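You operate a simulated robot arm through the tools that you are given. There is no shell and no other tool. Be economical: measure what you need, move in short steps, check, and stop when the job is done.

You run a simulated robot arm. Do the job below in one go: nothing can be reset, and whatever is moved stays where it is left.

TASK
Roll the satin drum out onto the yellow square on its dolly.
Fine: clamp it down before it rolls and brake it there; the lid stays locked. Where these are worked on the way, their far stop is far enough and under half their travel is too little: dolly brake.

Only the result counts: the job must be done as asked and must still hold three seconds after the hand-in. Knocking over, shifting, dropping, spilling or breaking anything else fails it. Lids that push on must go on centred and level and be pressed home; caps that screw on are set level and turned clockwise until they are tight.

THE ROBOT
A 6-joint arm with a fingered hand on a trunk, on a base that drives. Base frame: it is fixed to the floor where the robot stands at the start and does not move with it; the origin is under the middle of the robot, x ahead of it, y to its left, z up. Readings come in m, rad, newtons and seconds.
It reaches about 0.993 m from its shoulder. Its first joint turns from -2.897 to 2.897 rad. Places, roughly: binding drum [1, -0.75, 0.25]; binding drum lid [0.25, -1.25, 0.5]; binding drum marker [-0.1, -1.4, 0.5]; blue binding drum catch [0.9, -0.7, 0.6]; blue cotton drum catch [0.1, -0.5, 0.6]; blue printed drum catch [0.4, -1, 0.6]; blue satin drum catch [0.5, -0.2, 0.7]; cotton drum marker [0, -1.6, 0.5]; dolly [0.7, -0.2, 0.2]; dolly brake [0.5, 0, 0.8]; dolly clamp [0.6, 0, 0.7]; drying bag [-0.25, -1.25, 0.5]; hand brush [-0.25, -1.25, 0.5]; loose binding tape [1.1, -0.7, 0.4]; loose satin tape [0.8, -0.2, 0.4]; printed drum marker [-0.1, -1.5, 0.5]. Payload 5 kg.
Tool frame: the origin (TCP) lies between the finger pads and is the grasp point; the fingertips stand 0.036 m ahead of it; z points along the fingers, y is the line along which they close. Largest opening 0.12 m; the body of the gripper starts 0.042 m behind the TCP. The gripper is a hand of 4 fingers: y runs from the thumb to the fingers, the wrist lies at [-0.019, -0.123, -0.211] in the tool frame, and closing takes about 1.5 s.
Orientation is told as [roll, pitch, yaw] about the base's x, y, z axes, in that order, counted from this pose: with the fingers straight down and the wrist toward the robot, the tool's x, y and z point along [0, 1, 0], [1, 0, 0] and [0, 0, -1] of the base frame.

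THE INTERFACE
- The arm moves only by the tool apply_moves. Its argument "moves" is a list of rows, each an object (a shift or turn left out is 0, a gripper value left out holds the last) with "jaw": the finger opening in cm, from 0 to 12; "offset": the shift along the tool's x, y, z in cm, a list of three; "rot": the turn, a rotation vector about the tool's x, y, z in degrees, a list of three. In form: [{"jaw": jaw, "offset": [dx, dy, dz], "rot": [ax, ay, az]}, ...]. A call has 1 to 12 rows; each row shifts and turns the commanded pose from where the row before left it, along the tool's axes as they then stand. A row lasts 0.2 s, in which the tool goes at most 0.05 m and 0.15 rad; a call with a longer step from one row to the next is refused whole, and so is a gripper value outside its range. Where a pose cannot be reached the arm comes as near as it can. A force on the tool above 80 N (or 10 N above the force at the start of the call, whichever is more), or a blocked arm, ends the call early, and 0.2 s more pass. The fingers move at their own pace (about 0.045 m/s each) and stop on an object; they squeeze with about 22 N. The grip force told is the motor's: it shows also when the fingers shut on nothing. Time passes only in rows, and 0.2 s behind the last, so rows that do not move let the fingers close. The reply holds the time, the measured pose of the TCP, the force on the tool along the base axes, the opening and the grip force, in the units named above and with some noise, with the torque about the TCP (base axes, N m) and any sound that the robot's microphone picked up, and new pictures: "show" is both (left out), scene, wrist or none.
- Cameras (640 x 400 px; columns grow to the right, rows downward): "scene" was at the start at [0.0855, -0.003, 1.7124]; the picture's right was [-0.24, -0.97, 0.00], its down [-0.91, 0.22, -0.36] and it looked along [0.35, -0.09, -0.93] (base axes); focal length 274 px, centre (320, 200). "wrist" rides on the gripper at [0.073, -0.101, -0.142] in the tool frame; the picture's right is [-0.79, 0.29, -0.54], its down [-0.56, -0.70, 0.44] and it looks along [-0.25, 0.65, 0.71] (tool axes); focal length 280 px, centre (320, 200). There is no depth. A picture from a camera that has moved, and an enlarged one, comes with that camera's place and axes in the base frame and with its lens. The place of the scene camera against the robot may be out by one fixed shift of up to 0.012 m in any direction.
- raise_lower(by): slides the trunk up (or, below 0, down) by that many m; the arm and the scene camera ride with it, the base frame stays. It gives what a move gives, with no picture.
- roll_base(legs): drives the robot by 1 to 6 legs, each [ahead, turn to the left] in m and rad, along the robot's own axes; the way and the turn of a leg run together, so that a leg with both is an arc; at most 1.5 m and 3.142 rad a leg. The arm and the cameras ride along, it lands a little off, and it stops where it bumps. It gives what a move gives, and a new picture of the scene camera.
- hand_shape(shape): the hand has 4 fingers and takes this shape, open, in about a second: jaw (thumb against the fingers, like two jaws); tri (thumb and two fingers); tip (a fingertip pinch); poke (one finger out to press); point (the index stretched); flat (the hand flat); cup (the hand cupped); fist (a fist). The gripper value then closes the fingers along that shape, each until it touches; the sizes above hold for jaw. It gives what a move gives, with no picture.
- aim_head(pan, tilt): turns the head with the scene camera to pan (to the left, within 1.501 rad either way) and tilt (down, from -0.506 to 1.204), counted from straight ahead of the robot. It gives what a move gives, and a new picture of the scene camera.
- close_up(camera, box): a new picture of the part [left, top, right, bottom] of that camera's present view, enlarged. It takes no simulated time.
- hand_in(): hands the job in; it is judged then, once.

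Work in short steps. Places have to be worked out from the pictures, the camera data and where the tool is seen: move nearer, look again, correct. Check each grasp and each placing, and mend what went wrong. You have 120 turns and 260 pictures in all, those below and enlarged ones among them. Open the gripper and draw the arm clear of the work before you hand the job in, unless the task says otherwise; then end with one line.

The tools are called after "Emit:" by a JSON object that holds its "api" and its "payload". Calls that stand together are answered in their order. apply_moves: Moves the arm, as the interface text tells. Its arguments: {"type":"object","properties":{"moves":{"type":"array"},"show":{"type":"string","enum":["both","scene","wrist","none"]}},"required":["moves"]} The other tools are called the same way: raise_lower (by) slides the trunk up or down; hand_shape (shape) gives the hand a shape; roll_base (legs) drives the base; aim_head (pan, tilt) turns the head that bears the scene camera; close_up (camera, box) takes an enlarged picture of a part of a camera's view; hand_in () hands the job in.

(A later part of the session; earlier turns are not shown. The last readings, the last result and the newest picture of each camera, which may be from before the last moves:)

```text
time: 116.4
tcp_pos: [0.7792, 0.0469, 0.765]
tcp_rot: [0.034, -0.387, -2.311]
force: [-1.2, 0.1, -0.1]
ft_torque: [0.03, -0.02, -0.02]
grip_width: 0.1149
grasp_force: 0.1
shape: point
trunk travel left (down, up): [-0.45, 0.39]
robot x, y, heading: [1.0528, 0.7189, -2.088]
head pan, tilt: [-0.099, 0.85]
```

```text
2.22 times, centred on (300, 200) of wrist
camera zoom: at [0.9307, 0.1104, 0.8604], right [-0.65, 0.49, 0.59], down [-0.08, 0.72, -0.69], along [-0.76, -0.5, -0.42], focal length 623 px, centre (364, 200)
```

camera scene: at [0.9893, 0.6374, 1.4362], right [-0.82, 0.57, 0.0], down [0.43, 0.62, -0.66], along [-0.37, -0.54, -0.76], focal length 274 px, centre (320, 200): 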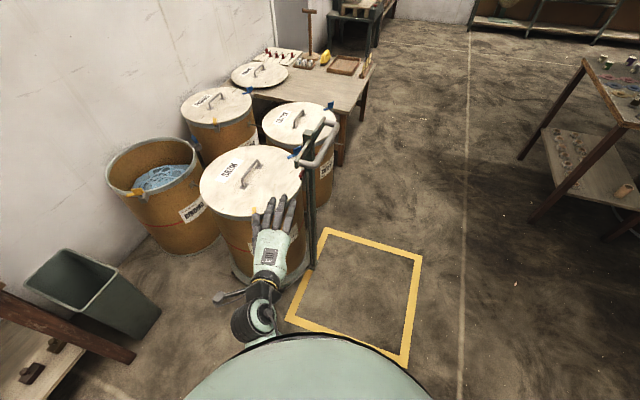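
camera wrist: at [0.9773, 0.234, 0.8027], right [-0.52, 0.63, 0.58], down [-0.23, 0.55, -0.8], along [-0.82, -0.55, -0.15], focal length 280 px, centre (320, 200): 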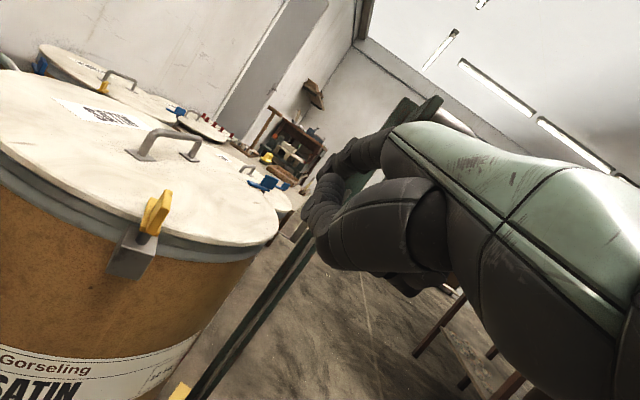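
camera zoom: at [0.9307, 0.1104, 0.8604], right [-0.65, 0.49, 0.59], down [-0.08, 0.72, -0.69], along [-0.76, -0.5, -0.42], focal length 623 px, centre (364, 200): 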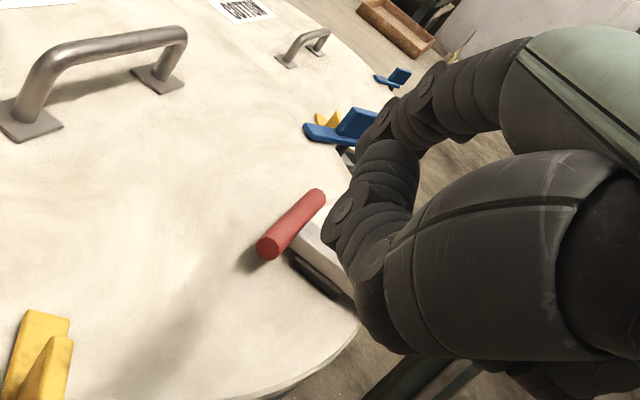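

The finger is over the bar. I press down further, watching force.

Emit:
{"api": "apply_moves", "payload": {"moves": [{"offset": [0, -0.38, 0.93]}, {"offset": [0, -0.38, 0.93]}], "show": "none"}}

Emit:
{"api": "apply_moves", "payload": {"moves": [{"offset": [0, -0.38, 0.93]}, {"offset": [0, -0.38, 0.93]}], "show": "none"}}

Emit:
{"api": "close_up", "payload": {"camera": "wrist", "box": [180, 110, 420, 290]}}

```text
time: 117.0
tcp_pos: [0.7795, 0.0471, 0.7453]
tcp_rot: [0.036, -0.388, -2.311]
force: [-0.3, -0.2, 0.2]
ft_torque: [0.01, -0.02, -0.01]
grip_width: 0.115
grasp_force: 0.0
shape: point
trunk travel left (down, up): [-0.45, 0.39]
robot x, y, heading: [1.0579, 0.7197, -2.081]
head pan, tilt: [-0.099, 0.85]
```

```text
time: 117.6
tcp_pos: [0.7805, 0.0464, 0.7247]
tcp_rot: [0.034, -0.389, -2.312]
force: [-0.1, -0.3, 0.8]
ft_torque: [0.01, 0.04, -0.01]
grip_width: 0.115
grasp_force: 0.1
shape: point
trunk travel left (down, up): [-0.45, 0.39]
robot x, y, heading: [1.0525, 0.7226, -2.085]
head pan, tilt: [-0.099, 0.85]
```

```text
2.22 times, centred on (300, 200) of wrist
camera zoom: at [0.9312, 0.1094, 0.8208], right [-0.65, 0.49, 0.59], down [-0.08, 0.72, -0.69], along [-0.76, -0.5, -0.42], focal length 623 px, centre (364, 200)
```

zoom: 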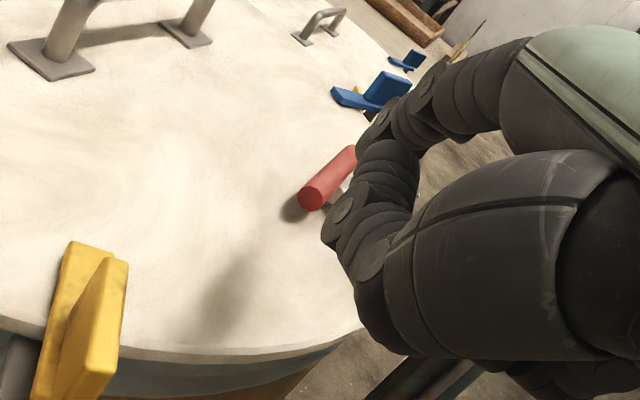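

Emit:
{"api": "apply_moves", "payload": {"moves": [{"offset": [0, -0.38, 0.93]}], "show": "none"}}

Emit:
{"api": "apply_moves", "payload": {"moves": [{"offset": [0, -0.38, 0.93]}], "show": "none"}}

Emit:
{"api": "close_up", "payload": {"camera": "wrist", "box": [180, 110, 420, 290]}}

Emit:
{"api": "close_up", "payload": {"camera": "scene", "box": [240, 130, 340, 192]}}

```text
time: 118.0
tcp_pos: [0.7808, 0.0452, 0.7154]
tcp_rot: [0.035, -0.39, -2.312]
force: [0.8, -0.7, -0.4]
ft_torque: [0.02, 0.02, -0.02]
grip_width: 0.1154
grasp_force: 0.0
shape: point
trunk travel left (down, up): [-0.45, 0.39]
robot x, y, heading: [1.0547, 0.7232, -2.081]
head pan, tilt: [-0.099, 0.85]
```

```text
time: 118.4
tcp_pos: [0.7803, 0.0451, 0.7051]
tcp_rot: [0.036, -0.39, -2.311]
force: [0.7, -0.1, 0.7]
ft_torque: [0.02, -0.03, 0.01]
grip_width: 0.1151
grasp_force: 0.1
shape: point
trunk travel left (down, up): [-0.45, 0.39]
robot x, y, heading: [1.053, 0.7264, -2.083]
head pan, tilt: [-0.099, 0.85]
```

```text
2.22 times, centred on (300, 200) of wrist
camera zoom: at [0.9323, 0.1089, 0.8009], right [-0.64, 0.49, 0.59], down [-0.08, 0.72, -0.69], along [-0.76, -0.5, -0.42], focal length 623 px, centre (364, 200)
```

zoom: 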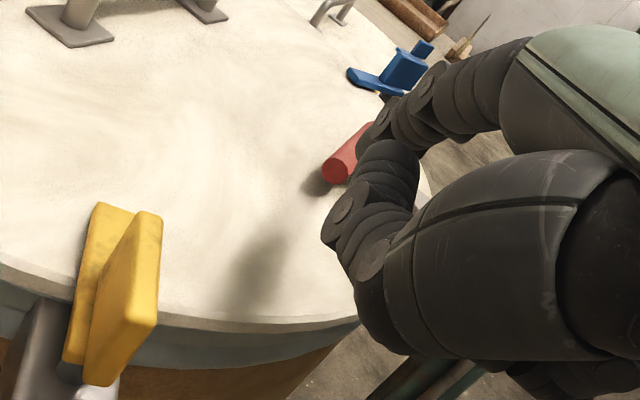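

```text
6.40 times, centred on (290, 161) of scene
camera zoom: at [0.9956, 0.6416, 1.4361], right [-0.82, 0.57, 0.0], down [0.43, 0.62, -0.66], along [-0.38, -0.54, -0.75], focal length 1750 px, centre (512, 450)
```

zoom: 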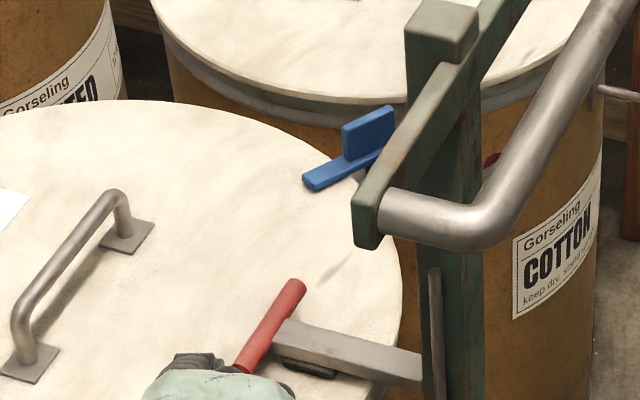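

The tip missed: it is beside the bar on the drum side. I lift 4 cm, shift 3.2 cm right and 2.5 cm forward and look.

Emit:
{"api": "apply_moves", "payload": {"moves": [{"offset": [0, 1.5, -3.7]}, {"offset": [-3.2, 2.3, 0.95]}], "show": "none"}}

Emit:
{"api": "close_up", "payload": {"camera": "scene", "box": [240, 130, 340, 192]}}

Emit:
{"api": "close_up", "payload": {"camera": "wrist", "box": [180, 110, 420, 290]}}

```text
time: 119.0
tcp_pos: [0.7401, 0.0479, 0.743]
tcp_rot: [0.036, -0.384, -2.312]
force: [0.5, 1.3, -0.6]
ft_torque: [0.0, 0.01, 0.01]
grip_width: 0.1155
grasp_force: 0.0
shape: point
trunk travel left (down, up): [-0.45, 0.39]
robot x, y, heading: [1.0579, 0.7197, -2.081]
head pan, tilt: [-0.099, 0.85]
```

```text
6.40 times, centred on (290, 161) of scene
camera zoom: at [0.9941, 0.6416, 1.436], right [-0.82, 0.57, 0.0], down [0.43, 0.62, -0.66], along [-0.38, -0.54, -0.75], focal length 1750 px, centre (512, 450)
```

zoom: 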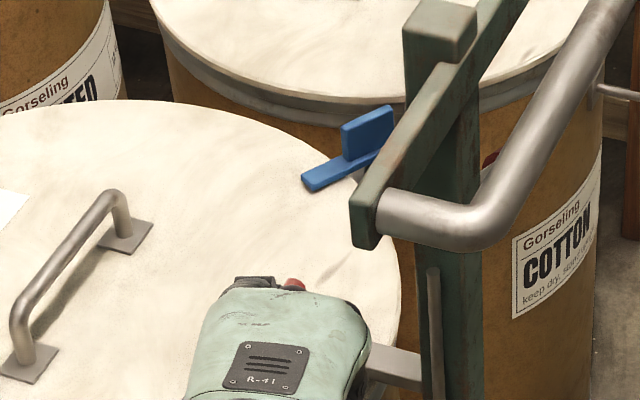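

```text
2.22 times, centred on (300, 200) of wrist
camera zoom: at [0.892, 0.1134, 0.8394], right [-0.65, 0.49, 0.58], down [-0.08, 0.72, -0.69], along [-0.76, -0.5, -0.42], focal length 623 px, centre (364, 200)
```

zoom: 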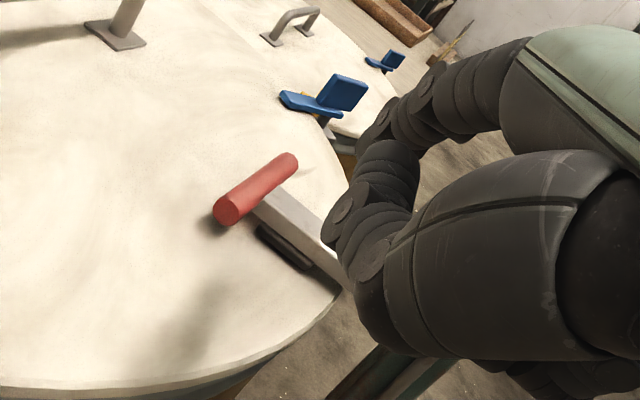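

Recomputed: bar centre ≈[0.693,-0.06,0.69], tip now ≈[0.70,-0.033,0.76]. I correct 2.4 cm forward, 1.3 cm left, and press down.

Emit:
{"api": "apply_moves", "payload": {"moves": [{"offset": [1.34, 2.26, 0.92]}, {"offset": [0, -0.38, 0.93]}, {"offset": [0, -0.38, 0.93]}, {"offset": [0, -0.38, 0.93]}, {"offset": [0, -0.38, 0.93]}], "show": "none"}}

Emit:
{"api": "apply_moves", "payload": {"moves": [{"offset": [0, -0.38, 0.93]}, {"offset": [0, -0.38, 0.93]}], "show": "none"}}

Emit:
{"api": "close_up", "payload": {"camera": "scene", "box": [240, 130, 340, 192]}}

Emit:
{"api": "close_up", "payload": {"camera": "wrist", "box": [180, 110, 420, 290]}}

```text
time: 120.2
tcp_pos: [0.7347, 0.0219, 0.7043]
tcp_rot: [0.034, -0.39, -2.311]
force: [0.4, 0.7, -0.6]
ft_torque: [0.0, 0.02, 0.02]
grip_width: 0.1152
grasp_force: 0.0
shape: point
trunk travel left (down, up): [-0.45, 0.39]
robot x, y, heading: [1.0532, 0.7235, -2.081]
head pan, tilt: [-0.099, 0.85]
```

```text
time: 120.8
tcp_pos: [0.7354, 0.02, 0.6823]
tcp_rot: [0.035, -0.387, -2.311]
force: [0.9, -0.7, 0.2]
ft_torque: [-0.01, 0.01, 0.03]
grip_width: 0.1151
grasp_force: 0.0
shape: point
trunk travel left (down, up): [-0.45, 0.39]
robot x, y, heading: [1.0532, 0.7213, -2.083]
head pan, tilt: [-0.099, 0.85]
```

```text
6.40 times, centred on (290, 161) of scene
camera zoom: at [0.9956, 0.6417, 1.4361], right [-0.82, 0.57, 0.0], down [0.43, 0.62, -0.66], along [-0.38, -0.54, -0.75], focal length 1750 px, centre (512, 450)
```

zoom: 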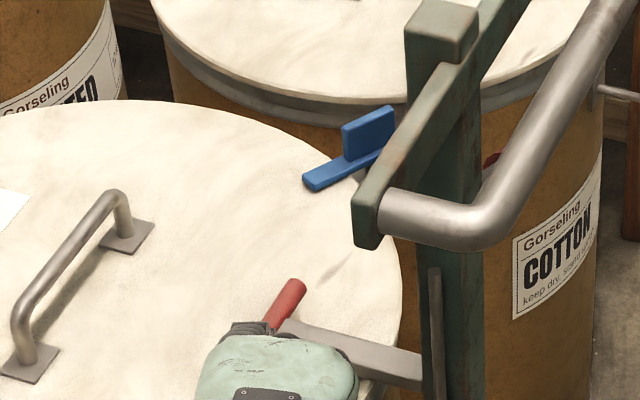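

```text
2.22 times, centred on (300, 200) of wrist
camera zoom: at [0.8867, 0.0841, 0.7788], right [-0.65, 0.49, 0.59], down [-0.08, 0.72, -0.69], along [-0.76, -0.5, -0.42], focal length 623 px, centre (364, 200)
```

zoom: 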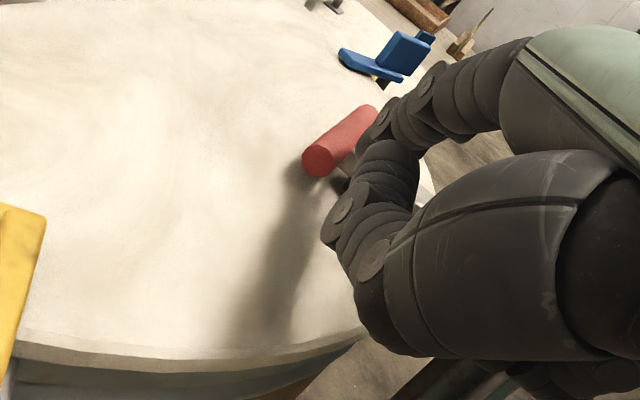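

Emit:
{"api": "apply_moves", "payload": {"moves": [{"offset": [0, -0.38, 0.93]}], "show": "none"}}

Emit:
{"api": "apply_moves", "payload": {"moves": [{"offset": [0, -0.38, 0.93]}], "show": "none"}}

Emit:
{"api": "close_up", "payload": {"camera": "scene", "box": [240, 130, 340, 192]}}

Emit:
{"api": "close_up", "payload": {"camera": "wrist", "box": [180, 110, 420, 290]}}

```text
time: 121.2
tcp_pos: [0.7353, 0.0198, 0.6718]
tcp_rot: [0.035, -0.389, -2.309]
force: [0.9, 0.6, 0.5]
ft_torque: [-0.01, -0.02, 0.0]
grip_width: 0.1152
grasp_force: 0.0
shape: point
trunk travel left (down, up): [-0.45, 0.39]
robot x, y, heading: [1.0551, 0.7204, -2.081]
head pan, tilt: [-0.099, 0.85]
```

```text
time: 121.6
tcp_pos: [0.7361, 0.0188, 0.6632]
tcp_rot: [0.035, -0.388, -2.311]
force: [-0.3, 0.5, -0.3]
ft_torque: [-0.01, -0.01, -0.05]
grip_width: 0.115
grasp_force: 0.1
shape: point
trunk travel left (down, up): [-0.45, 0.39]
robot x, y, heading: [1.0517, 0.7228, -2.079]
head pan, tilt: [-0.099, 0.85]
```

```text
6.40 times, centred on (290, 161) of scene
camera zoom: at [0.9955, 0.6417, 1.4361], right [-0.82, 0.57, 0.0], down [0.43, 0.62, -0.66], along [-0.38, -0.54, -0.75], focal length 1750 px, centre (512, 450)
```

zoom: 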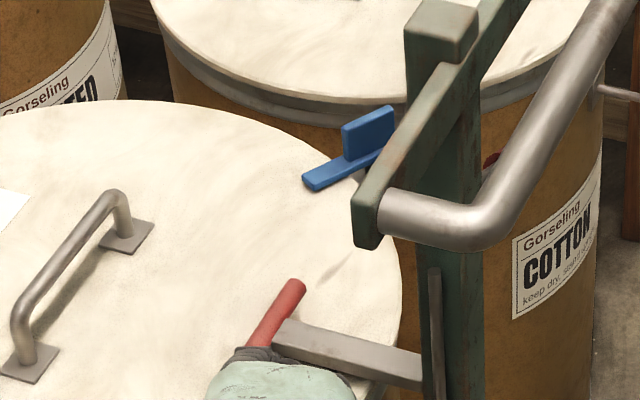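

```text
2.22 times, centred on (300, 200) of wrist
camera zoom: at [0.8871, 0.0832, 0.7585], right [-0.65, 0.49, 0.58], down [-0.08, 0.72, -0.69], along [-0.76, -0.5, -0.42], focal length 623 px, centre (364, 200)
```

zoom: 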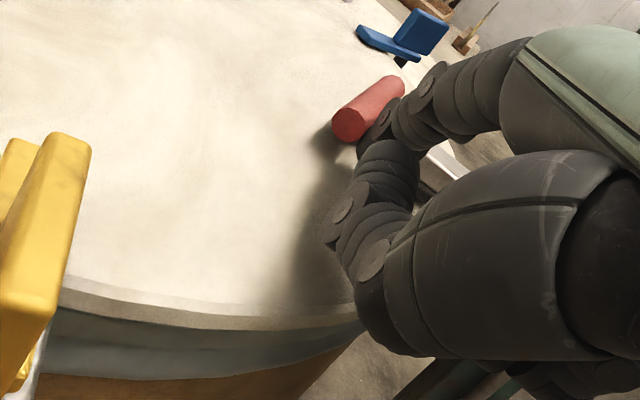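

Emit:
{"api": "apply_moves", "payload": {"moves": [{"offset": [0, -0.3, 0.75]}], "show": "none"}}

Emit:
{"api": "apply_moves", "payload": {"moves": [{"offset": [0, -0.3, 0.75]}], "show": "none"}}

Emit:
{"api": "close_up", "payload": {"camera": "scene", "box": [260, 155, 340, 205]}}

Emit:
{"api": "close_up", "payload": {"camera": "wrist", "box": [240, 100, 400, 200]}}

```text
time: 122.0
tcp_pos: [0.7354, 0.0192, 0.6546]
tcp_rot: [0.034, -0.389, -2.31]
force: [-0.4, 0.3, 0.8]
ft_torque: [-0.03, 0.01, 0.03]
grip_width: 0.1152
grasp_force: 0.0
shape: point
trunk travel left (down, up): [-0.45, 0.39]
robot x, y, heading: [1.0539, 0.7191, -2.078]
head pan, tilt: [-0.099, 0.85]
```

```text
time: 122.4
tcp_pos: [0.7357, 0.018, 0.6502]
tcp_rot: [0.036, -0.395, -2.311]
force: [3.1, 5.8, 12.7]
ft_torque: [-0.74, 0.25, 0.0]
grip_width: 0.0
grasp_force: 0.1
shape: point
trunk travel left (down, up): [-0.45, 0.39]
robot x, y, heading: [1.0571, 0.7209, -2.081]
head pan, tilt: [-0.099, 0.85]
```

```text
8.00 times, centred on (300, 180) of scene
camera zoom: at [0.9967, 0.6442, 1.4366], right [-0.82, 0.57, 0.0], down [0.43, 0.61, -0.66], along [-0.38, -0.54, -0.75], focal length 2188 px, centre (480, 360)
```

zoom: 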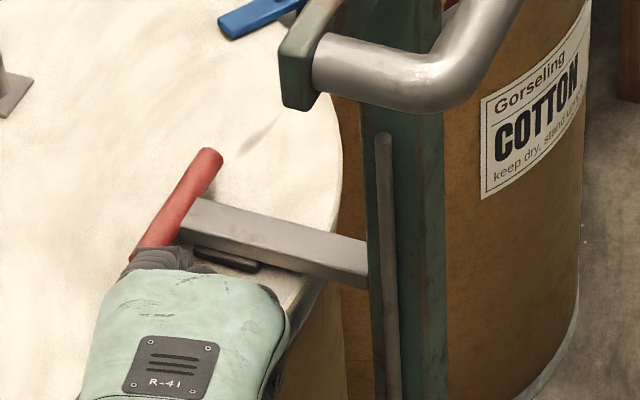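

```text
4.00 times, centred on (320, 150) of wrist
camera zoom: at [0.8877, 0.0828, 0.7456], right [-0.64, 0.49, 0.58], down [-0.09, 0.71, -0.7], along [-0.76, -0.5, -0.42], focal length 1122 px, centre (320, 400)
```

zoom: 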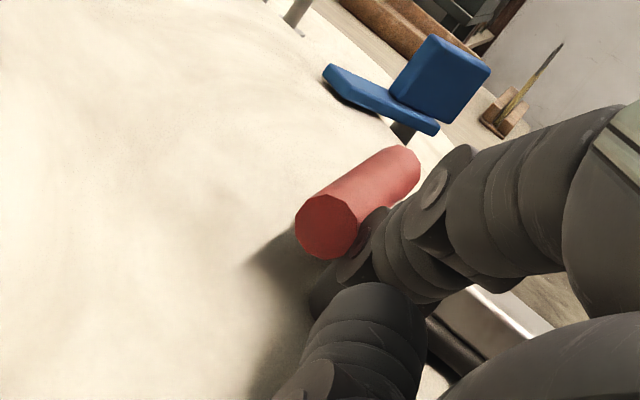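

The finger is in the nook just on the robot side of the bar, touching the lid. I lift 4 cm, shift 1.5 cm toward the drum and press again.

Emit:
{"api": "apply_moves", "payload": {"moves": [{"offset": [0, 1.5, -3.7]}, {"offset": [1.6, 1.4, 0.6]}, {"offset": [0, -0.38, 0.93]}], "show": "none"}}

Emit:
{"api": "apply_moves", "payload": {"moves": [{"offset": [0, -0.38, 0.93]}], "show": "none"}}

Emit:
{"api": "close_up", "payload": {"camera": "scene", "box": [260, 155, 340, 205]}}

Emit:
{"api": "close_up", "payload": {"camera": "wrist", "box": [240, 100, 400, 200]}}

```text
time: 123.2
tcp_pos: [0.7367, -0.0007, 0.6781]
tcp_rot: [0.037, -0.39, -2.31]
force: [0.9, 0.9, 1.9]
ft_torque: [-0.16, 0.09, 0.02]
grip_width: 0.0
grasp_force: 0.0
shape: point
trunk travel left (down, up): [-0.45, 0.39]
robot x, y, heading: [1.0574, 0.7217, -2.081]
head pan, tilt: [-0.099, 0.85]
```

```text
time: 123.6
tcp_pos: [0.7378, -0.0011, 0.6718]
tcp_rot: [0.036, -0.397, -2.31]
force: [4.9, 5.1, 13.2]
ft_torque: [-1.07, 0.61, 0.11]
grip_width: 0.0
grasp_force: 0.0
shape: point
trunk travel left (down, up): [-0.45, 0.39]
robot x, y, heading: [1.0574, 0.7219, -2.08]
head pan, tilt: [-0.099, 0.85]
```

```text
8.00 times, centred on (300, 180) of scene
camera zoom: at [0.9972, 0.6448, 1.4366], right [-0.82, 0.57, 0.0], down [0.43, 0.61, -0.66], along [-0.38, -0.54, -0.75], focal length 2188 px, centre (480, 360)
```

zoom: 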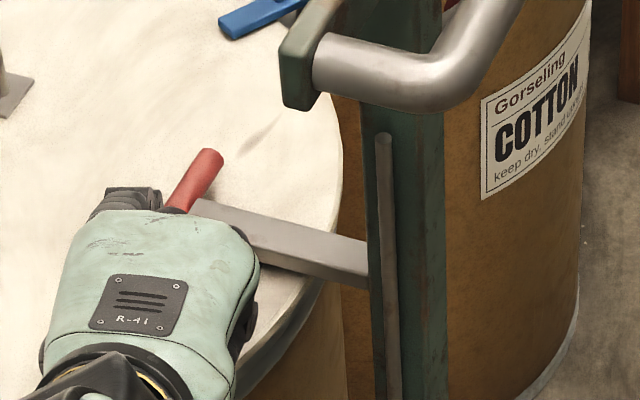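

```text
4.00 times, centred on (320, 150) of wrist
camera zoom: at [0.8893, 0.0633, 0.7668], right [-0.64, 0.49, 0.58], down [-0.09, 0.71, -0.7], along [-0.76, -0.5, -0.42], focal length 1122 px, centre (320, 400)
```

zoom: 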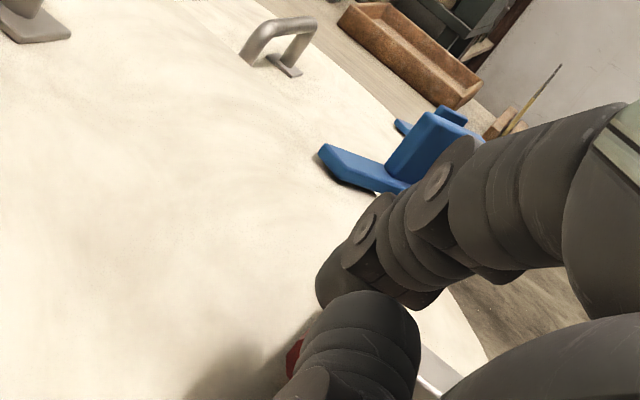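

Pressing with 13 N the bar does not move any more: the pad seems to sit on the lid. I press once more slightly to make sure, then lift off and look.

Emit:
{"api": "apply_moves", "payload": {"moves": [{"offset": [0, -0.3, 0.75]}, {"offset": [0, 0, 0]}], "show": "none"}}

Emit:
{"api": "apply_moves", "payload": {"moves": [{"offset": [0, 1.5, -3.7]}, {"offset": [0, 1.8, -4.4]}, {"offset": [0, 1.8, -4.4]}, {"offset": [0, -3, -3]}, {"offset": [0, -3, -3]}], "show": "none"}}

Emit:
{"api": "close_up", "payload": {"camera": "scene", "box": [260, 155, 340, 205]}}

Emit:
{"api": "close_up", "payload": {"camera": "wrist", "box": [160, 100, 400, 300]}}

```text
time: 124.2
tcp_pos: [0.739, -0.0018, 0.6604]
tcp_rot: [0.037, -0.389, -2.308]
force: [3.3, -4.2, 10.3]
ft_torque: [-0.63, 0.48, 0.51]
grip_width: 0.0
grasp_force: 0.1
shape: point
trunk travel left (down, up): [-0.45, 0.39]
robot x, y, heading: [1.056, 0.722, -2.082]
head pan, tilt: [-0.099, 0.85]
```

```text
time: 125.4
tcp_pos: [0.7837, 0.0596, 0.8292]
tcp_rot: [0.034, -0.388, -2.312]
force: [0.1, -0.2, 0.5]
ft_torque: [0.01, 0.0, 0.0]
grip_width: 0.0002
grasp_force: 0.1
shape: point
trunk travel left (down, up): [-0.45, 0.39]
robot x, y, heading: [1.0562, 0.7219, -2.083]
head pan, tilt: [-0.099, 0.85]
```

```text
8.00 times, centred on (300, 180) of scene
camera zoom: at [0.996, 0.6425, 1.4362], right [-0.82, 0.57, 0.0], down [0.43, 0.62, -0.66], along [-0.38, -0.54, -0.75], focal length 2188 px, centre (480, 360)
```

zoom: 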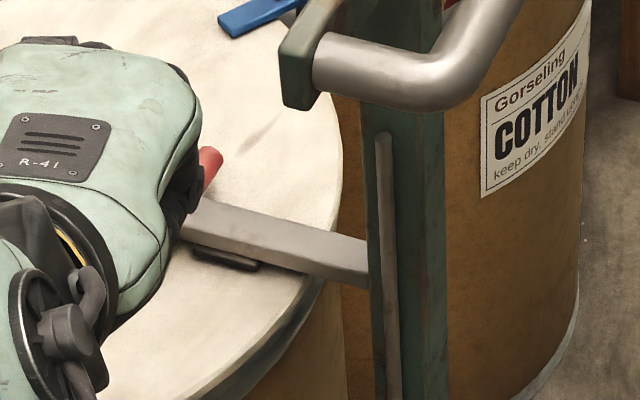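

```text
2.00 times, centred on (280, 200) of wrist
camera zoom: at [0.9351, 0.1227, 0.9247], right [-0.65, 0.49, 0.58], down [-0.08, 0.72, -0.69], along [-0.76, -0.5, -0.42], focal length 561 px, centre (400, 200)
```

zoom: 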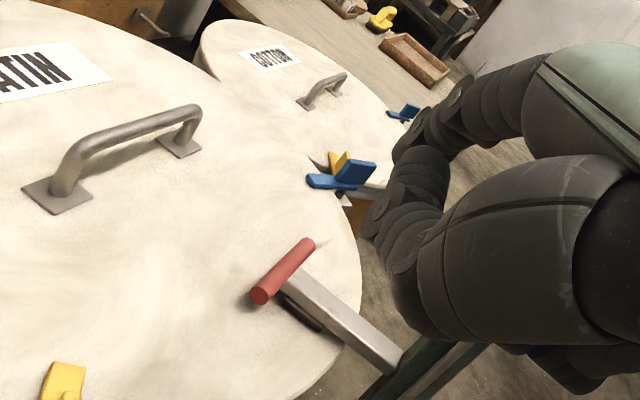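

The clamp arm lies flat with its pad on the lid: clamped. Now I lift and straighten the hand, open it in jaw shape and drive to the front of the handle.

Emit:
{"api": "apply_moves", "payload": {"moves": [{"offset": [0, 1.8, -4.4]}, {"offset": [0, 1.8, -4.4]}, {"offset": [0, 1.8, -4.4]}, {"offset": [0, 1.8, -4.4]}, {"rot": [7.4, 0, 0]}, {"rot": [7.4, 0, 0]}, {"rot": [7.4, 0, 0]}, {"offset": [0, -4.5, 0], "rot": [0, 0, -6.6]}, {"offset": [0, -4.5, 0], "rot": [0, 0, -6.6]}, {"offset": [0, -4.5, 0]}, {"offset": [0, -3, 0]}], "show": "none"}}

Emit:
{"api": "hand_shape", "payload": {"shape": "jaw"}}

Emit:
{"api": "raise_lower", "payload": {"by": 0.1}}

```text
time: 127.8
tcp_pos: [0.8352, 0.116, 0.9214]
tcp_rot: [0.03, -0.012, -2.065]
force: [-0.1, -0.2, 0.0]
ft_torque: [0.01, -0.03, -0.03]
grip_width: 0.0
grasp_force: 0.1
shape: point
out of reach, approached as far as the arm can: row 7, 8, 9, 10, 11
trunk travel left (down, up): [-0.45, 0.39]
robot x, y, heading: [1.0597, 0.7223, -2.083]
head pan, tilt: [-0.099, 0.85]
```

```text
time: 128.7
tcp_pos: [0.836, 0.1157, 0.9213]
tcp_rot: [0.032, -0.012, -2.066]
force: [-0.5, -0.4, 0.0]
ft_torque: [-0.02, 0.01, 0.01]
grip_width: 0.1196
grasp_force: 0.1
shape: jaw
trunk travel left (down, up): [-0.45, 0.39]
robot x, y, heading: [1.0573, 0.7207, -2.079]
head pan, tilt: [-0.099, 0.85]
```

```text
time: 130.0
tcp_pos: [0.8366, 0.1137, 1.0228]
tcp_rot: [0.031, -0.013, -2.068]
force: [0.5, -0.5, 0.6]
ft_torque: [0.01, 0.02, 0.03]
grip_width: 0.1197
grasp_force: 0.2
shape: jaw
trunk travel left (down, up): [-0.55, 0.29]
robot x, y, heading: [1.0503, 0.7205, -2.083]
head pan, tilt: [-0.099, 0.85]
```

The arm's fingers-down pose needs the shoulder well above; I raise the trunk 0.2 m more and drive round to the handle side.

Emit:
{"api": "raise_lower", "payload": {"by": 0.2}}

Emit:
{"api": "roll_base", "payload": {"legs": [[-0.1, 0], [0, -0.95], [0.93, 0], [0, 2.09]]}}

Emit:
{"api": "aim_head", "payload": {"pan": 0, "tilt": 0.95}}

```text
time: 132.2
tcp_pos: [0.8361, 0.1147, 1.2215]
tcp_rot: [0.032, -0.012, -2.067]
force: [0.1, 0.0, -0.4]
ft_torque: [0.05, -0.02, -0.02]
grip_width: 0.1196
grasp_force: 0.0
shape: jaw
trunk travel left (down, up): [-0.75, 0.09]
robot x, y, heading: [1.0528, 0.7201, -2.082]
head pan, tilt: [-0.099, 0.85]
```

```text
time: 147.2
tcp_pos: [0.6456, 0.274, 1.2226]
tcp_rot: [0.033, -0.011, -0.923]
force: [-0.3, 0.1, -0.2]
ft_torque: [0.01, 0.03, 0.03]
grip_width: 0.1198
grasp_force: 0.1
shape: jaw
trunk travel left (down, up): [-0.75, 0.09]
robot x, y, heading: [0.1823, 0.725, -0.936]
head pan, tilt: [-0.099, 0.85]
camera scene: at [0.242, 0.6415, 1.7361], right [-0.86, -0.51, 0.0], down [-0.38, 0.65, -0.66], along [0.34, -0.57, -0.75], focal length 274 px, centre (320, 200)
```

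scene: 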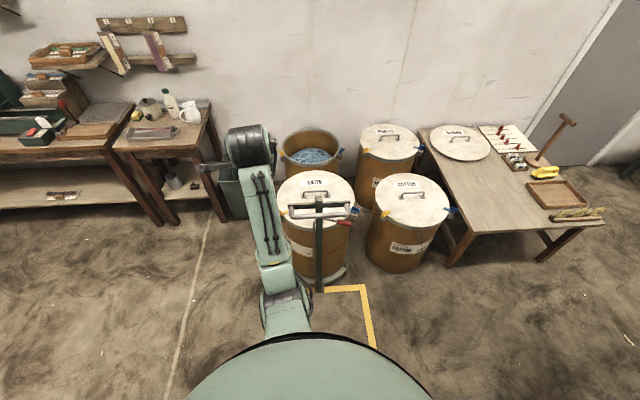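

```text
time: 147.8
tcp_pos: [0.6454, 0.2727, 1.2214]
tcp_rot: [0.03, -0.013, -0.924]
force: [-0.1, -0.2, 1.2]
ft_torque: [0.04, 0.0, 0.02]
grip_width: 0.12
grasp_force: 0.1
shape: jaw
trunk travel left (down, up): [-0.75, 0.09]
robot x, y, heading: [0.185, 0.7213, -0.937]
head pan, tilt: [0.0, 0.949]
camera scene: at [0.2453, 0.6502, 1.7286], right [-0.81, -0.59, 0.0], down [-0.48, 0.66, -0.58], along [0.34, -0.47, -0.81], focal length 274 px, centre (320, 200)
```

scene: 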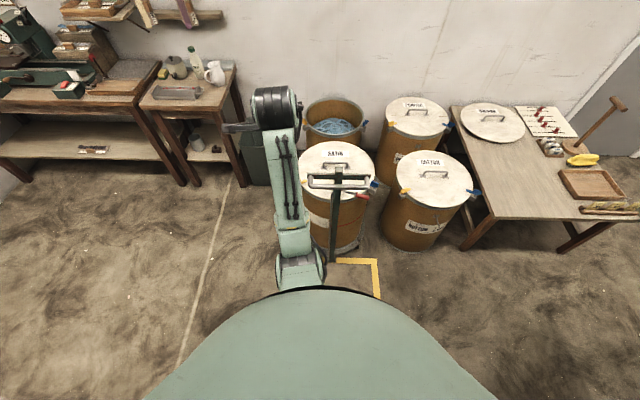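

I'm in front of the handle, which should be about 0.12 m ahead and 0.18 m right of the TCP. I lower the trunk 0.15 m and enlarge the handle to measure it.

Emit:
{"api": "raise_lower", "payload": {"by": -0.12}}

Emit:
{"api": "close_up", "payload": {"camera": "scene", "box": [240, 100, 400, 200]}}

Emit:
{"api": "apply_moves", "payload": {"moves": [{"jaw": 12, "offset": [0, 0, 0]}], "show": "wrist"}}

```text
time: 149.3
tcp_pos: [0.6453, 0.2728, 1.1016]
tcp_rot: [0.03, -0.012, -0.921]
force: [-0.6, 0.2, 0.2]
ft_torque: [0.0, -0.01, -0.02]
grip_width: 0.1197
grasp_force: 0.0
shape: jaw
trunk travel left (down, up): [-0.63, 0.21]
robot x, y, heading: [0.1822, 0.7219, -0.935]
head pan, tilt: [0.0, 0.949]
```

```text
4.00 times, centred on (320, 150) of scene
camera zoom: at [0.2451, 0.6503, 1.6086], right [-0.81, -0.59, 0.0], down [-0.48, 0.66, -0.58], along [0.34, -0.47, -0.81], focal length 1094 px, centre (320, 400)
```

zoom: 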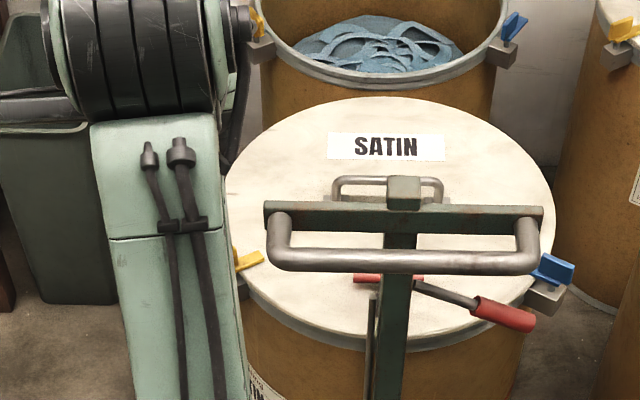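

```text
time: 149.7
tcp_pos: [0.645, 0.2742, 1.1014]
tcp_rot: [0.031, -0.014, -0.922]
force: [0.0, 0.0, 0.3]
ft_torque: [0.03, 0.02, -0.03]
grip_width: 0.12
grasp_force: 0.0
shape: jaw
trunk travel left (down, up): [-0.63, 0.21]
robot x, y, heading: [0.185, 0.7213, -0.934]
head pan, tilt: [0.0, 0.949]
camera wrist: at [0.6383, 0.396, 1.245], right [-0.47, -0.71, 0.52], down [-0.85, 0.22, -0.47], along [0.22, -0.67, -0.71], focal length 280 px, centre (320, 200)
```

wrist: 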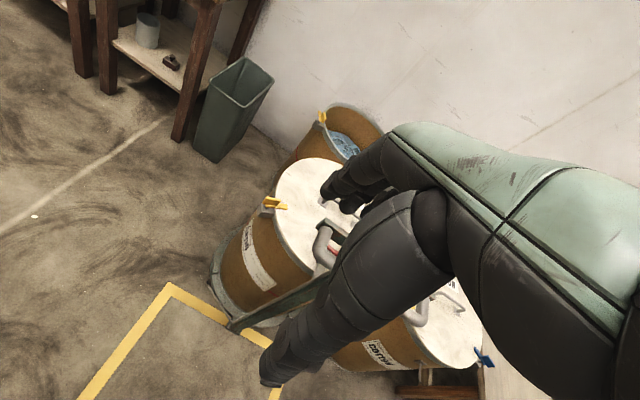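

The grip tube is at about [0.57,0.074,0.905] with the crossbar ~5 cm behind it. I'll take tube and crossbar together left of the post: fingers down, far fingers behind the crossbar. First I move above that place.

Emit:
{"api": "apply_moves", "payload": {"moves": [{"offset": [-2.93, 3.6, 0], "rot": [0, 0, 1.3]}, {"offset": [-2.93, 3.6, 0]}, {"offset": [-2.93, 3.6, 0]}, {"offset": [-2.93, 3.6, 0]}], "show": "both"}}

Emit:
{"api": "close_up", "payload": {"camera": "wrist", "box": [200, 150, 440, 400]}}

```text
time: 150.7
tcp_pos: [0.6332, 0.0872, 1.0994]
tcp_rot: [0.034, -0.01, -0.946]
force: [-0.2, 0.1, 0.0]
ft_torque: [0.04, -0.04, -0.02]
grip_width: 0.1198
grasp_force: 0.0
shape: jaw
trunk travel left (down, up): [-0.63, 0.21]
robot x, y, heading: [0.1825, 0.7203, -0.935]
head pan, tilt: [0.0, 0.949]
camera scene: at [0.2446, 0.6479, 1.6084], right [-0.81, -0.59, 0.0], down [-0.48, 0.66, -0.58], along [0.35, -0.47, -0.81], focal length 274 px, centre (320, 200)
camera wrist: at [0.6298, 0.2083, 1.2431], right [-0.49, -0.7, 0.52], down [-0.85, 0.24, -0.47], along [0.2, -0.67, -0.72], focal length 280 px, centre (320, 200)
```

scene: 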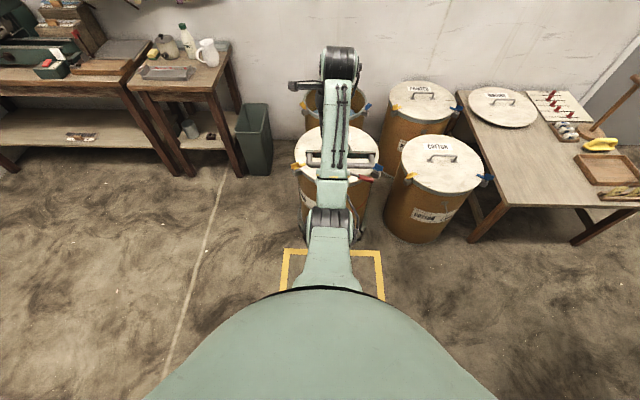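
wrist: 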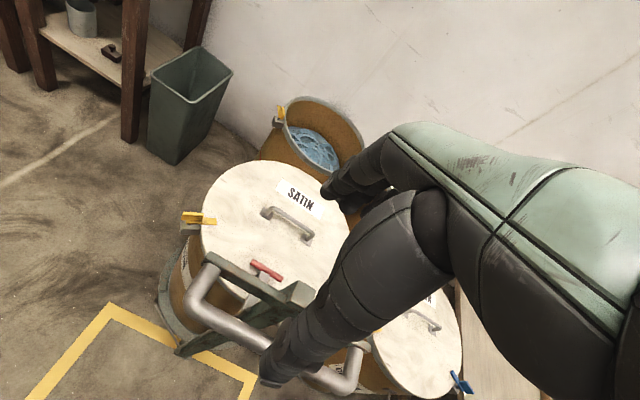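

```text
1.60 times, centred on (320, 275) of wrist
camera zoom: at [0.6298, 0.2083, 1.2431], right [-0.49, -0.7, 0.52], down [-0.85, 0.24, -0.47], along [0.2, -0.67, -0.72], focal length 449 px, centre (320, 80)
```

zoom: 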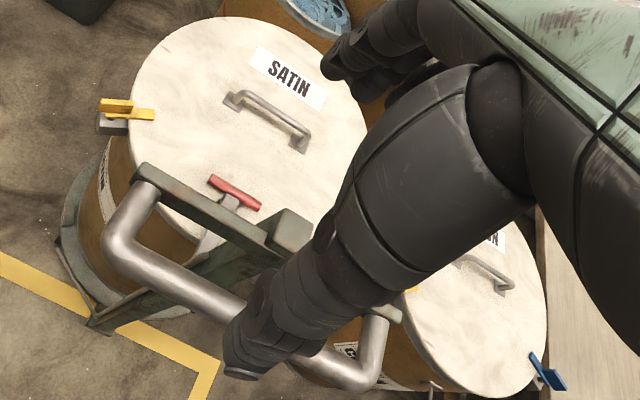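

The projection of my target falls between tube and crossbar, left of the post, as wanted. I descend 12 cm and check.

Emit:
{"api": "apply_moves", "payload": {"moves": [{"offset": [0, 0, 4]}, {"offset": [0, 0, 4]}, {"offset": [0, 0, 4]}], "show": "wrist"}}

Emit:
{"api": "close_up", "payload": {"camera": "scene", "box": [280, 110, 400, 185]}}

```text
time: 151.5
tcp_pos: [0.6404, 0.0903, 0.9793]
tcp_rot: [0.03, -0.011, -0.944]
force: [-0.2, -0.4, -0.4]
ft_torque: [-0.03, -0.01, 0.02]
grip_width: 0.1198
grasp_force: 0.0
shape: jaw
trunk travel left (down, up): [-0.63, 0.21]
robot x, y, heading: [0.1841, 0.7214, -0.943]
head pan, tilt: [0.0, 0.949]
camera wrist: at [0.6356, 0.2131, 1.1216], right [-0.49, -0.7, 0.52], down [-0.85, 0.24, -0.47], along [0.2, -0.67, -0.71], focal length 280 px, centre (320, 200)
```

wrist: 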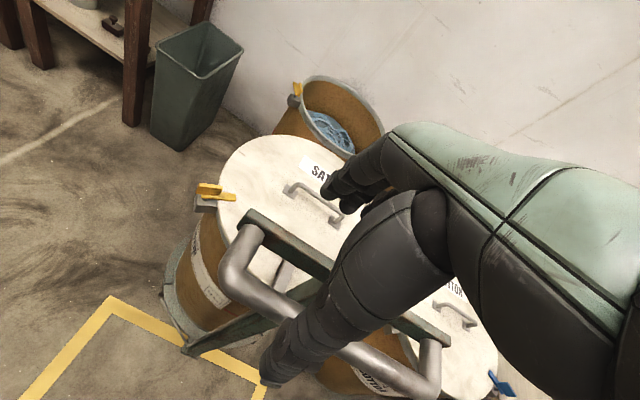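

```text
5.33 times, centred on (340, 148) of scene
camera zoom: at [0.2455, 0.6502, 1.6086], right [-0.81, -0.59, 0.0], down [-0.48, 0.66, -0.58], along [0.34, -0.47, -0.81], focal length 1458 px, centre (213, 480)
```

zoom: 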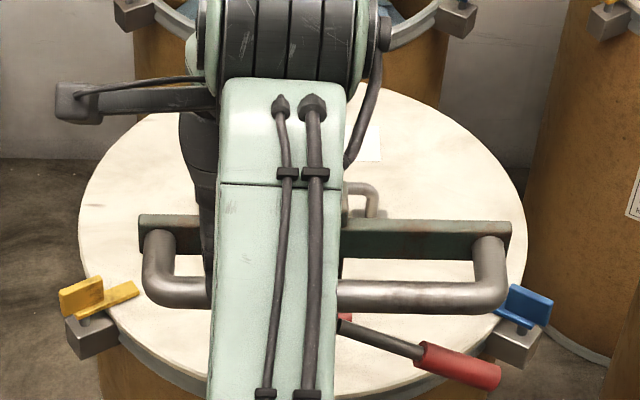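

Emit:
{"api": "apply_moves", "payload": {"moves": [{"offset": [0, 0, 2.5]}, {"offset": [0, 0, 2.5]}, {"offset": [0, 0, 2.4]}], "show": "wrist"}}

Emit:
{"api": "close_up", "payload": {"camera": "wrist", "box": [200, 150, 440, 400]}}

```text
time: 152.3
tcp_pos: [0.6427, 0.0908, 0.9045]
tcp_rot: [0.032, -0.013, -0.944]
force: [-0.3, -0.2, 0.3]
ft_torque: [0.0, -0.02, -0.01]
grip_width: 0.1198
grasp_force: 0.1
shape: jaw
trunk travel left (down, up): [-0.63, 0.21]
robot x, y, heading: [0.1825, 0.7263, -0.94]
head pan, tilt: [0.0, 0.949]
camera wrist: at [0.6383, 0.2134, 1.0479], right [-0.49, -0.7, 0.52], down [-0.85, 0.24, -0.47], along [0.2, -0.67, -0.71], focal length 280 px, centre (320, 200)
```

wrist: 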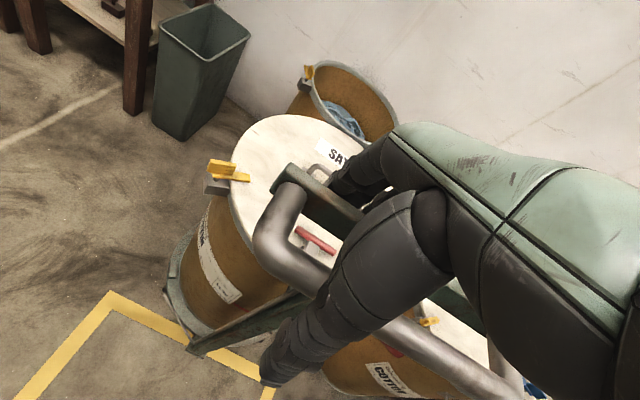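

```text
1.60 times, centred on (320, 275) of wrist
camera zoom: at [0.6383, 0.2134, 1.0479], right [-0.49, -0.7, 0.52], down [-0.85, 0.24, -0.47], along [0.2, -0.67, -0.71], focal length 449 px, centre (320, 80)
```

zoom: 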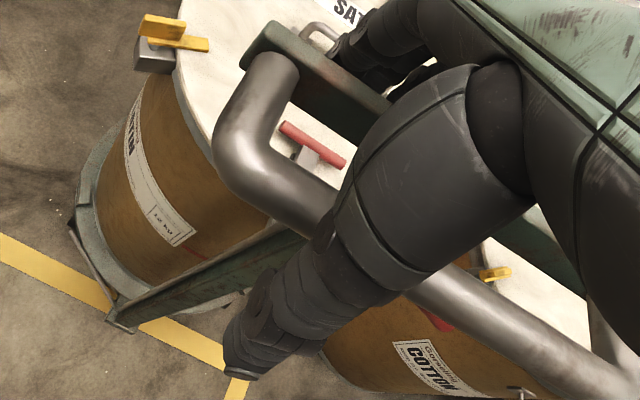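

Thumb is in front of the tube and the fingers behind the crossbar, no contact force. I close the hand.

Emit:
{"api": "apply_moves", "payload": {"moves": [{"jaw": 0}, {"jaw": 0}, {"jaw": 0}, {"jaw": 0}, {"jaw": 0}, {"jaw": 0}, {"jaw": 0}, {"jaw": 0}], "show": "wrist"}}

```text
time: 154.1
tcp_pos: [0.6419, 0.0908, 0.9044]
tcp_rot: [0.032, -0.011, -0.943]
force: [-2.0, 2.6, -8.5]
ft_torque: [-0.15, -0.14, 0.11]
grip_width: 0.0544
grasp_force: 22.0
shape: jaw
trunk travel left (down, up): [-0.63, 0.21]
robot x, y, heading: [0.1851, 0.7221, -0.939]
head pan, tilt: [0.0, 0.949]
camera wrist: at [0.6382, 0.2133, 1.0472], right [-0.49, -0.7, 0.52], down [-0.85, 0.24, -0.47], along [0.2, -0.67, -0.72], focal length 280 px, centre (320, 200)
```

wrist: 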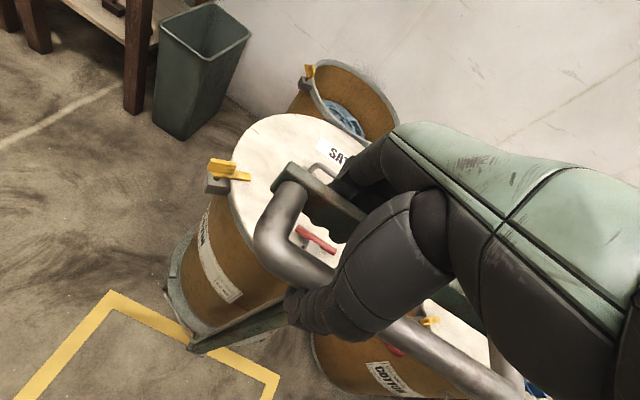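

Held: width 5.4 cm, grip 22 N. I test by pulling 4 cm with the arm.

Emit:
{"api": "apply_moves", "payload": {"moves": [{"offset": [0, -1, 0]}, {"offset": [0, -1.5, 0]}, {"offset": [0, -1.5, 0]}], "show": "wrist"}}

```text
time: 154.9
tcp_pos: [0.6295, 0.1067, 0.9025]
tcp_rot: [0.031, -0.019, -0.947]
force: [42.8, -54.5, -4.0]
ft_torque: [-0.18, -0.08, 0.04]
grip_width: 0.0607
grasp_force: 22.2
shape: jaw
trunk travel left (down, up): [-0.63, 0.21]
robot x, y, heading: [0.1846, 0.7219, -0.939]
head pan, tilt: [0.0, 0.949]
camera wrist: at [0.6253, 0.2303, 1.0448], right [-0.49, -0.7, 0.52], down [-0.85, 0.24, -0.47], along [0.2, -0.68, -0.71], focal length 280 px, centre (320, 200)
```

wrist: 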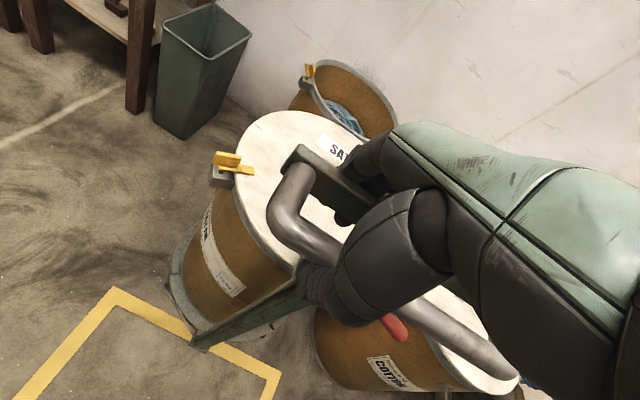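

The pull built up 69 N. I check whether the dolly moved and whether the brake might be on.

Emit:
{"api": "close_up", "payload": {"camera": "scene", "box": [260, 180, 420, 280]}}

Emit:
{"api": "apply_moves", "payload": {"moves": [{"offset": [0, 0, 0]}, {"offset": [0, 0, 0]}, {"offset": [0, 0, 0]}, {"offset": [0, 0, 0]}], "show": "wrist"}}

```text
4.00 times, centred on (340, 230) of scene
camera zoom: at [0.2611, 0.6293, 1.6085], right [-0.81, -0.59, 0.0], down [-0.49, 0.66, -0.57], along [0.34, -0.46, -0.82], focal length 1094 px, centre (240, 80)
```

zoom: 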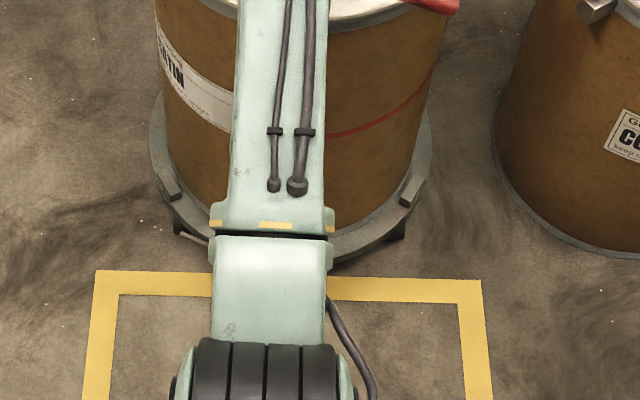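

```text
time: 155.9
tcp_pos: [0.629, 0.1075, 0.9024]
tcp_rot: [0.031, -0.018, -0.946]
force: [46.1, -57.2, -6.6]
ft_torque: [-0.04, -0.01, 0.14]
grip_width: 0.0611
grasp_force: 22.0
shape: jaw
trunk travel left (down, up): [-0.63, 0.21]
robot x, y, heading: [0.1818, 0.725, -0.935]
head pan, tilt: [0.0, 0.949]
camera wrist: at [0.6246, 0.2313, 1.0447], right [-0.49, -0.7, 0.52], down [-0.85, 0.24, -0.47], along [0.2, -0.68, -0.71], focal length 280 px, centre (320, 200)
```

wrist: 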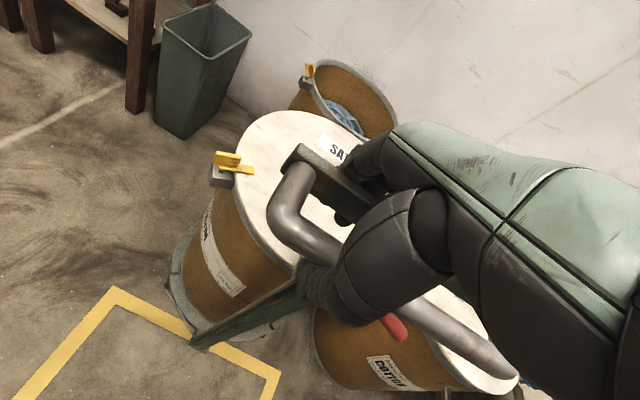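

The camera shift shows the robot being pulled, not the dolly moving: 73 N doesn't roll it, so the brake is probably on. I relax the pull, open the hand and lift it clear.

Emit:
{"api": "apply_moves", "payload": {"moves": [{"offset": [0, 1.5, 0]}, {"offset": [0, 1.5, 0]}, {"offset": [0, 0.7, 0]}, {"jaw": 12}, {"jaw": 12}, {"jaw": 12}, {"jaw": 12}, {"jaw": 12}, {"jaw": 12}, {"jaw": 12}, {"jaw": 12}], "show": "none"}}

Emit:
{"api": "apply_moves", "payload": {"moves": [{"offset": [0, 0, -3]}, {"offset": [0, 0, -4]}, {"offset": [0, 0, -4]}, {"offset": [0, 0, -4]}, {"offset": [0, -4.5, 0]}, {"offset": [0, -4.5, 0]}, {"offset": [0, -4.5, 0]}], "show": "none"}}

Emit:
{"api": "close_up", "payload": {"camera": "scene", "box": [290, 110, 410, 185]}}

```text
time: 158.3
tcp_pos: [0.6415, 0.0916, 0.9062]
tcp_rot: [0.03, -0.012, -0.945]
force: [0.3, -0.4, -0.5]
ft_torque: [-0.01, 0.02, 0.01]
grip_width: 0.1195
grasp_force: 0.0
shape: jaw
trunk travel left (down, up): [-0.63, 0.21]
robot x, y, heading: [0.1807, 0.7228, -0.938]
head pan, tilt: [0.0, 0.949]
```

```text
time: 159.9
tcp_pos: [0.5553, 0.1989, 1.0538]
tcp_rot: [0.032, -0.013, -0.944]
force: [-0.5, -0.2, 1.1]
ft_torque: [0.03, 0.01, 0.03]
grip_width: 0.1199
grasp_force: 0.1
shape: jaw
trunk travel left (down, up): [-0.63, 0.21]
robot x, y, heading: [0.1838, 0.7227, -0.938]
head pan, tilt: [0.0, 0.949]
```

```text
5.33 times, centred on (350, 148) of scene
camera zoom: at [0.2442, 0.6515, 1.6087], right [-0.81, -0.59, 0.0], down [-0.48, 0.65, -0.58], along [0.35, -0.47, -0.81], focal length 1458 px, centre (160, 480)
```

zoom: 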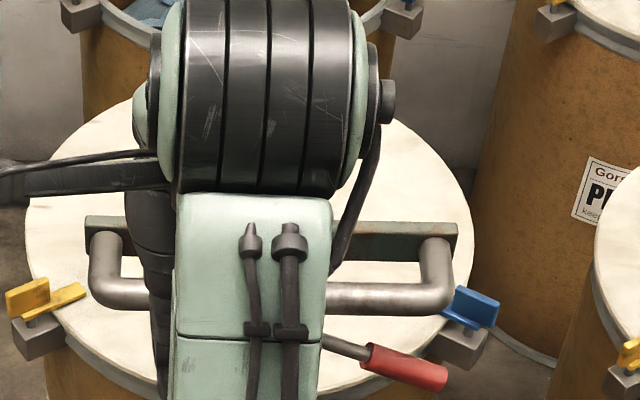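

I prepare for the brake lever: flat hand, moved to the right of the post and tilted so the fingers point forward, then lowered with the trunk.

Emit:
{"api": "hand_shape", "payload": {"shape": "flat"}}

Emit:
{"api": "apply_moves", "payload": {"moves": [{"offset": [-4, -2, 0]}, {"offset": [-4, -2, 0]}, {"offset": [-4, -2, 0]}, {"offset": [-3.5, -2, 0]}, {"rot": [-7.4, 0, 0]}, {"rot": [-7.4, 0, 0]}, {"rot": [-7.4, 0, 0]}, {"rot": [-7.4, 0, 0]}, {"rot": [-7.4, 0, 0]}], "show": "none"}}

Emit:
{"api": "raise_lower", "payload": {"by": -0.2}}

Emit:
{"api": "aim_head", "payload": {"pan": -0.05, "tilt": 0.8}}

```text
time: 160.8
tcp_pos: [0.5558, 0.1983, 1.0529]
tcp_rot: [0.031, -0.013, -0.944]
force: [0.5, 0.0, 0.4]
ft_torque: [0.01, -0.04, -0.01]
grip_width: 0.1152
grasp_force: 0.0
shape: flat
trunk travel left (down, up): [-0.63, 0.21]
robot x, y, heading: [0.1832, 0.7229, -0.942]
head pan, tilt: [0.0, 0.949]
```

```text
time: 162.8
tcp_pos: [0.3845, 0.1752, 1.0484]
tcp_rot: [0.039, -0.659, -0.969]
force: [0.3, -0.4, 0.5]
ft_torque: [-0.01, 0.02, 0.04]
grip_width: 0.0
grasp_force: 0.0
shape: flat
trunk travel left (down, up): [-0.63, 0.21]
robot x, y, heading: [0.1855, 0.7191, -0.938]
head pan, tilt: [0.0, 0.949]
```

```text
time: 165.0
tcp_pos: [0.384, 0.1734, 0.8479]
tcp_rot: [0.04, -0.658, -0.971]
force: [0.0, 0.8, -0.1]
ft_torque: [-0.01, 0.02, -0.01]
grip_width: 0.0
grasp_force: 0.0
shape: flat
trunk travel left (down, up): [-0.43, 0.41]
robot x, y, heading: [0.1813, 0.7219, -0.933]
head pan, tilt: [0.0, 0.949]
```

```text
time: 165.7
tcp_pos: [0.3848, 0.1751, 0.8464]
tcp_rot: [0.04, -0.66, -0.969]
force: [0.5, -0.2, -0.3]
ft_torque: [-0.01, 0.01, 0.0]
grip_width: 0.0001
grasp_force: 0.1
shape: flat
trunk travel left (down, up): [-0.43, 0.41]
robot x, y, heading: [0.183, 0.7267, -0.935]
head pan, tilt: [-0.051, 0.799]
camera scene: at [0.2465, 0.6415, 1.4201], right [-0.83, -0.55, 0.0], down [-0.4, 0.6, -0.7], along [0.38, -0.58, -0.72], focal length 274 px, centre (320, 200)
```

scene: 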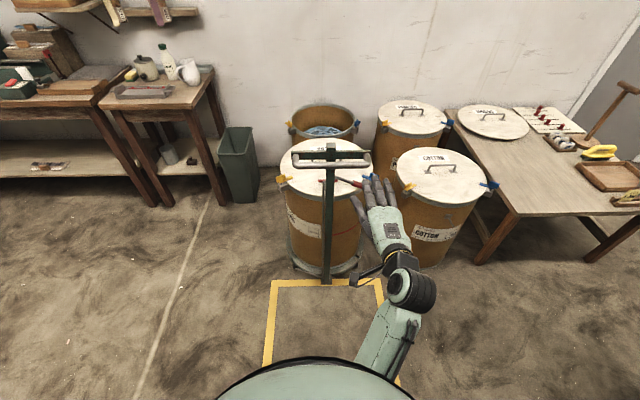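

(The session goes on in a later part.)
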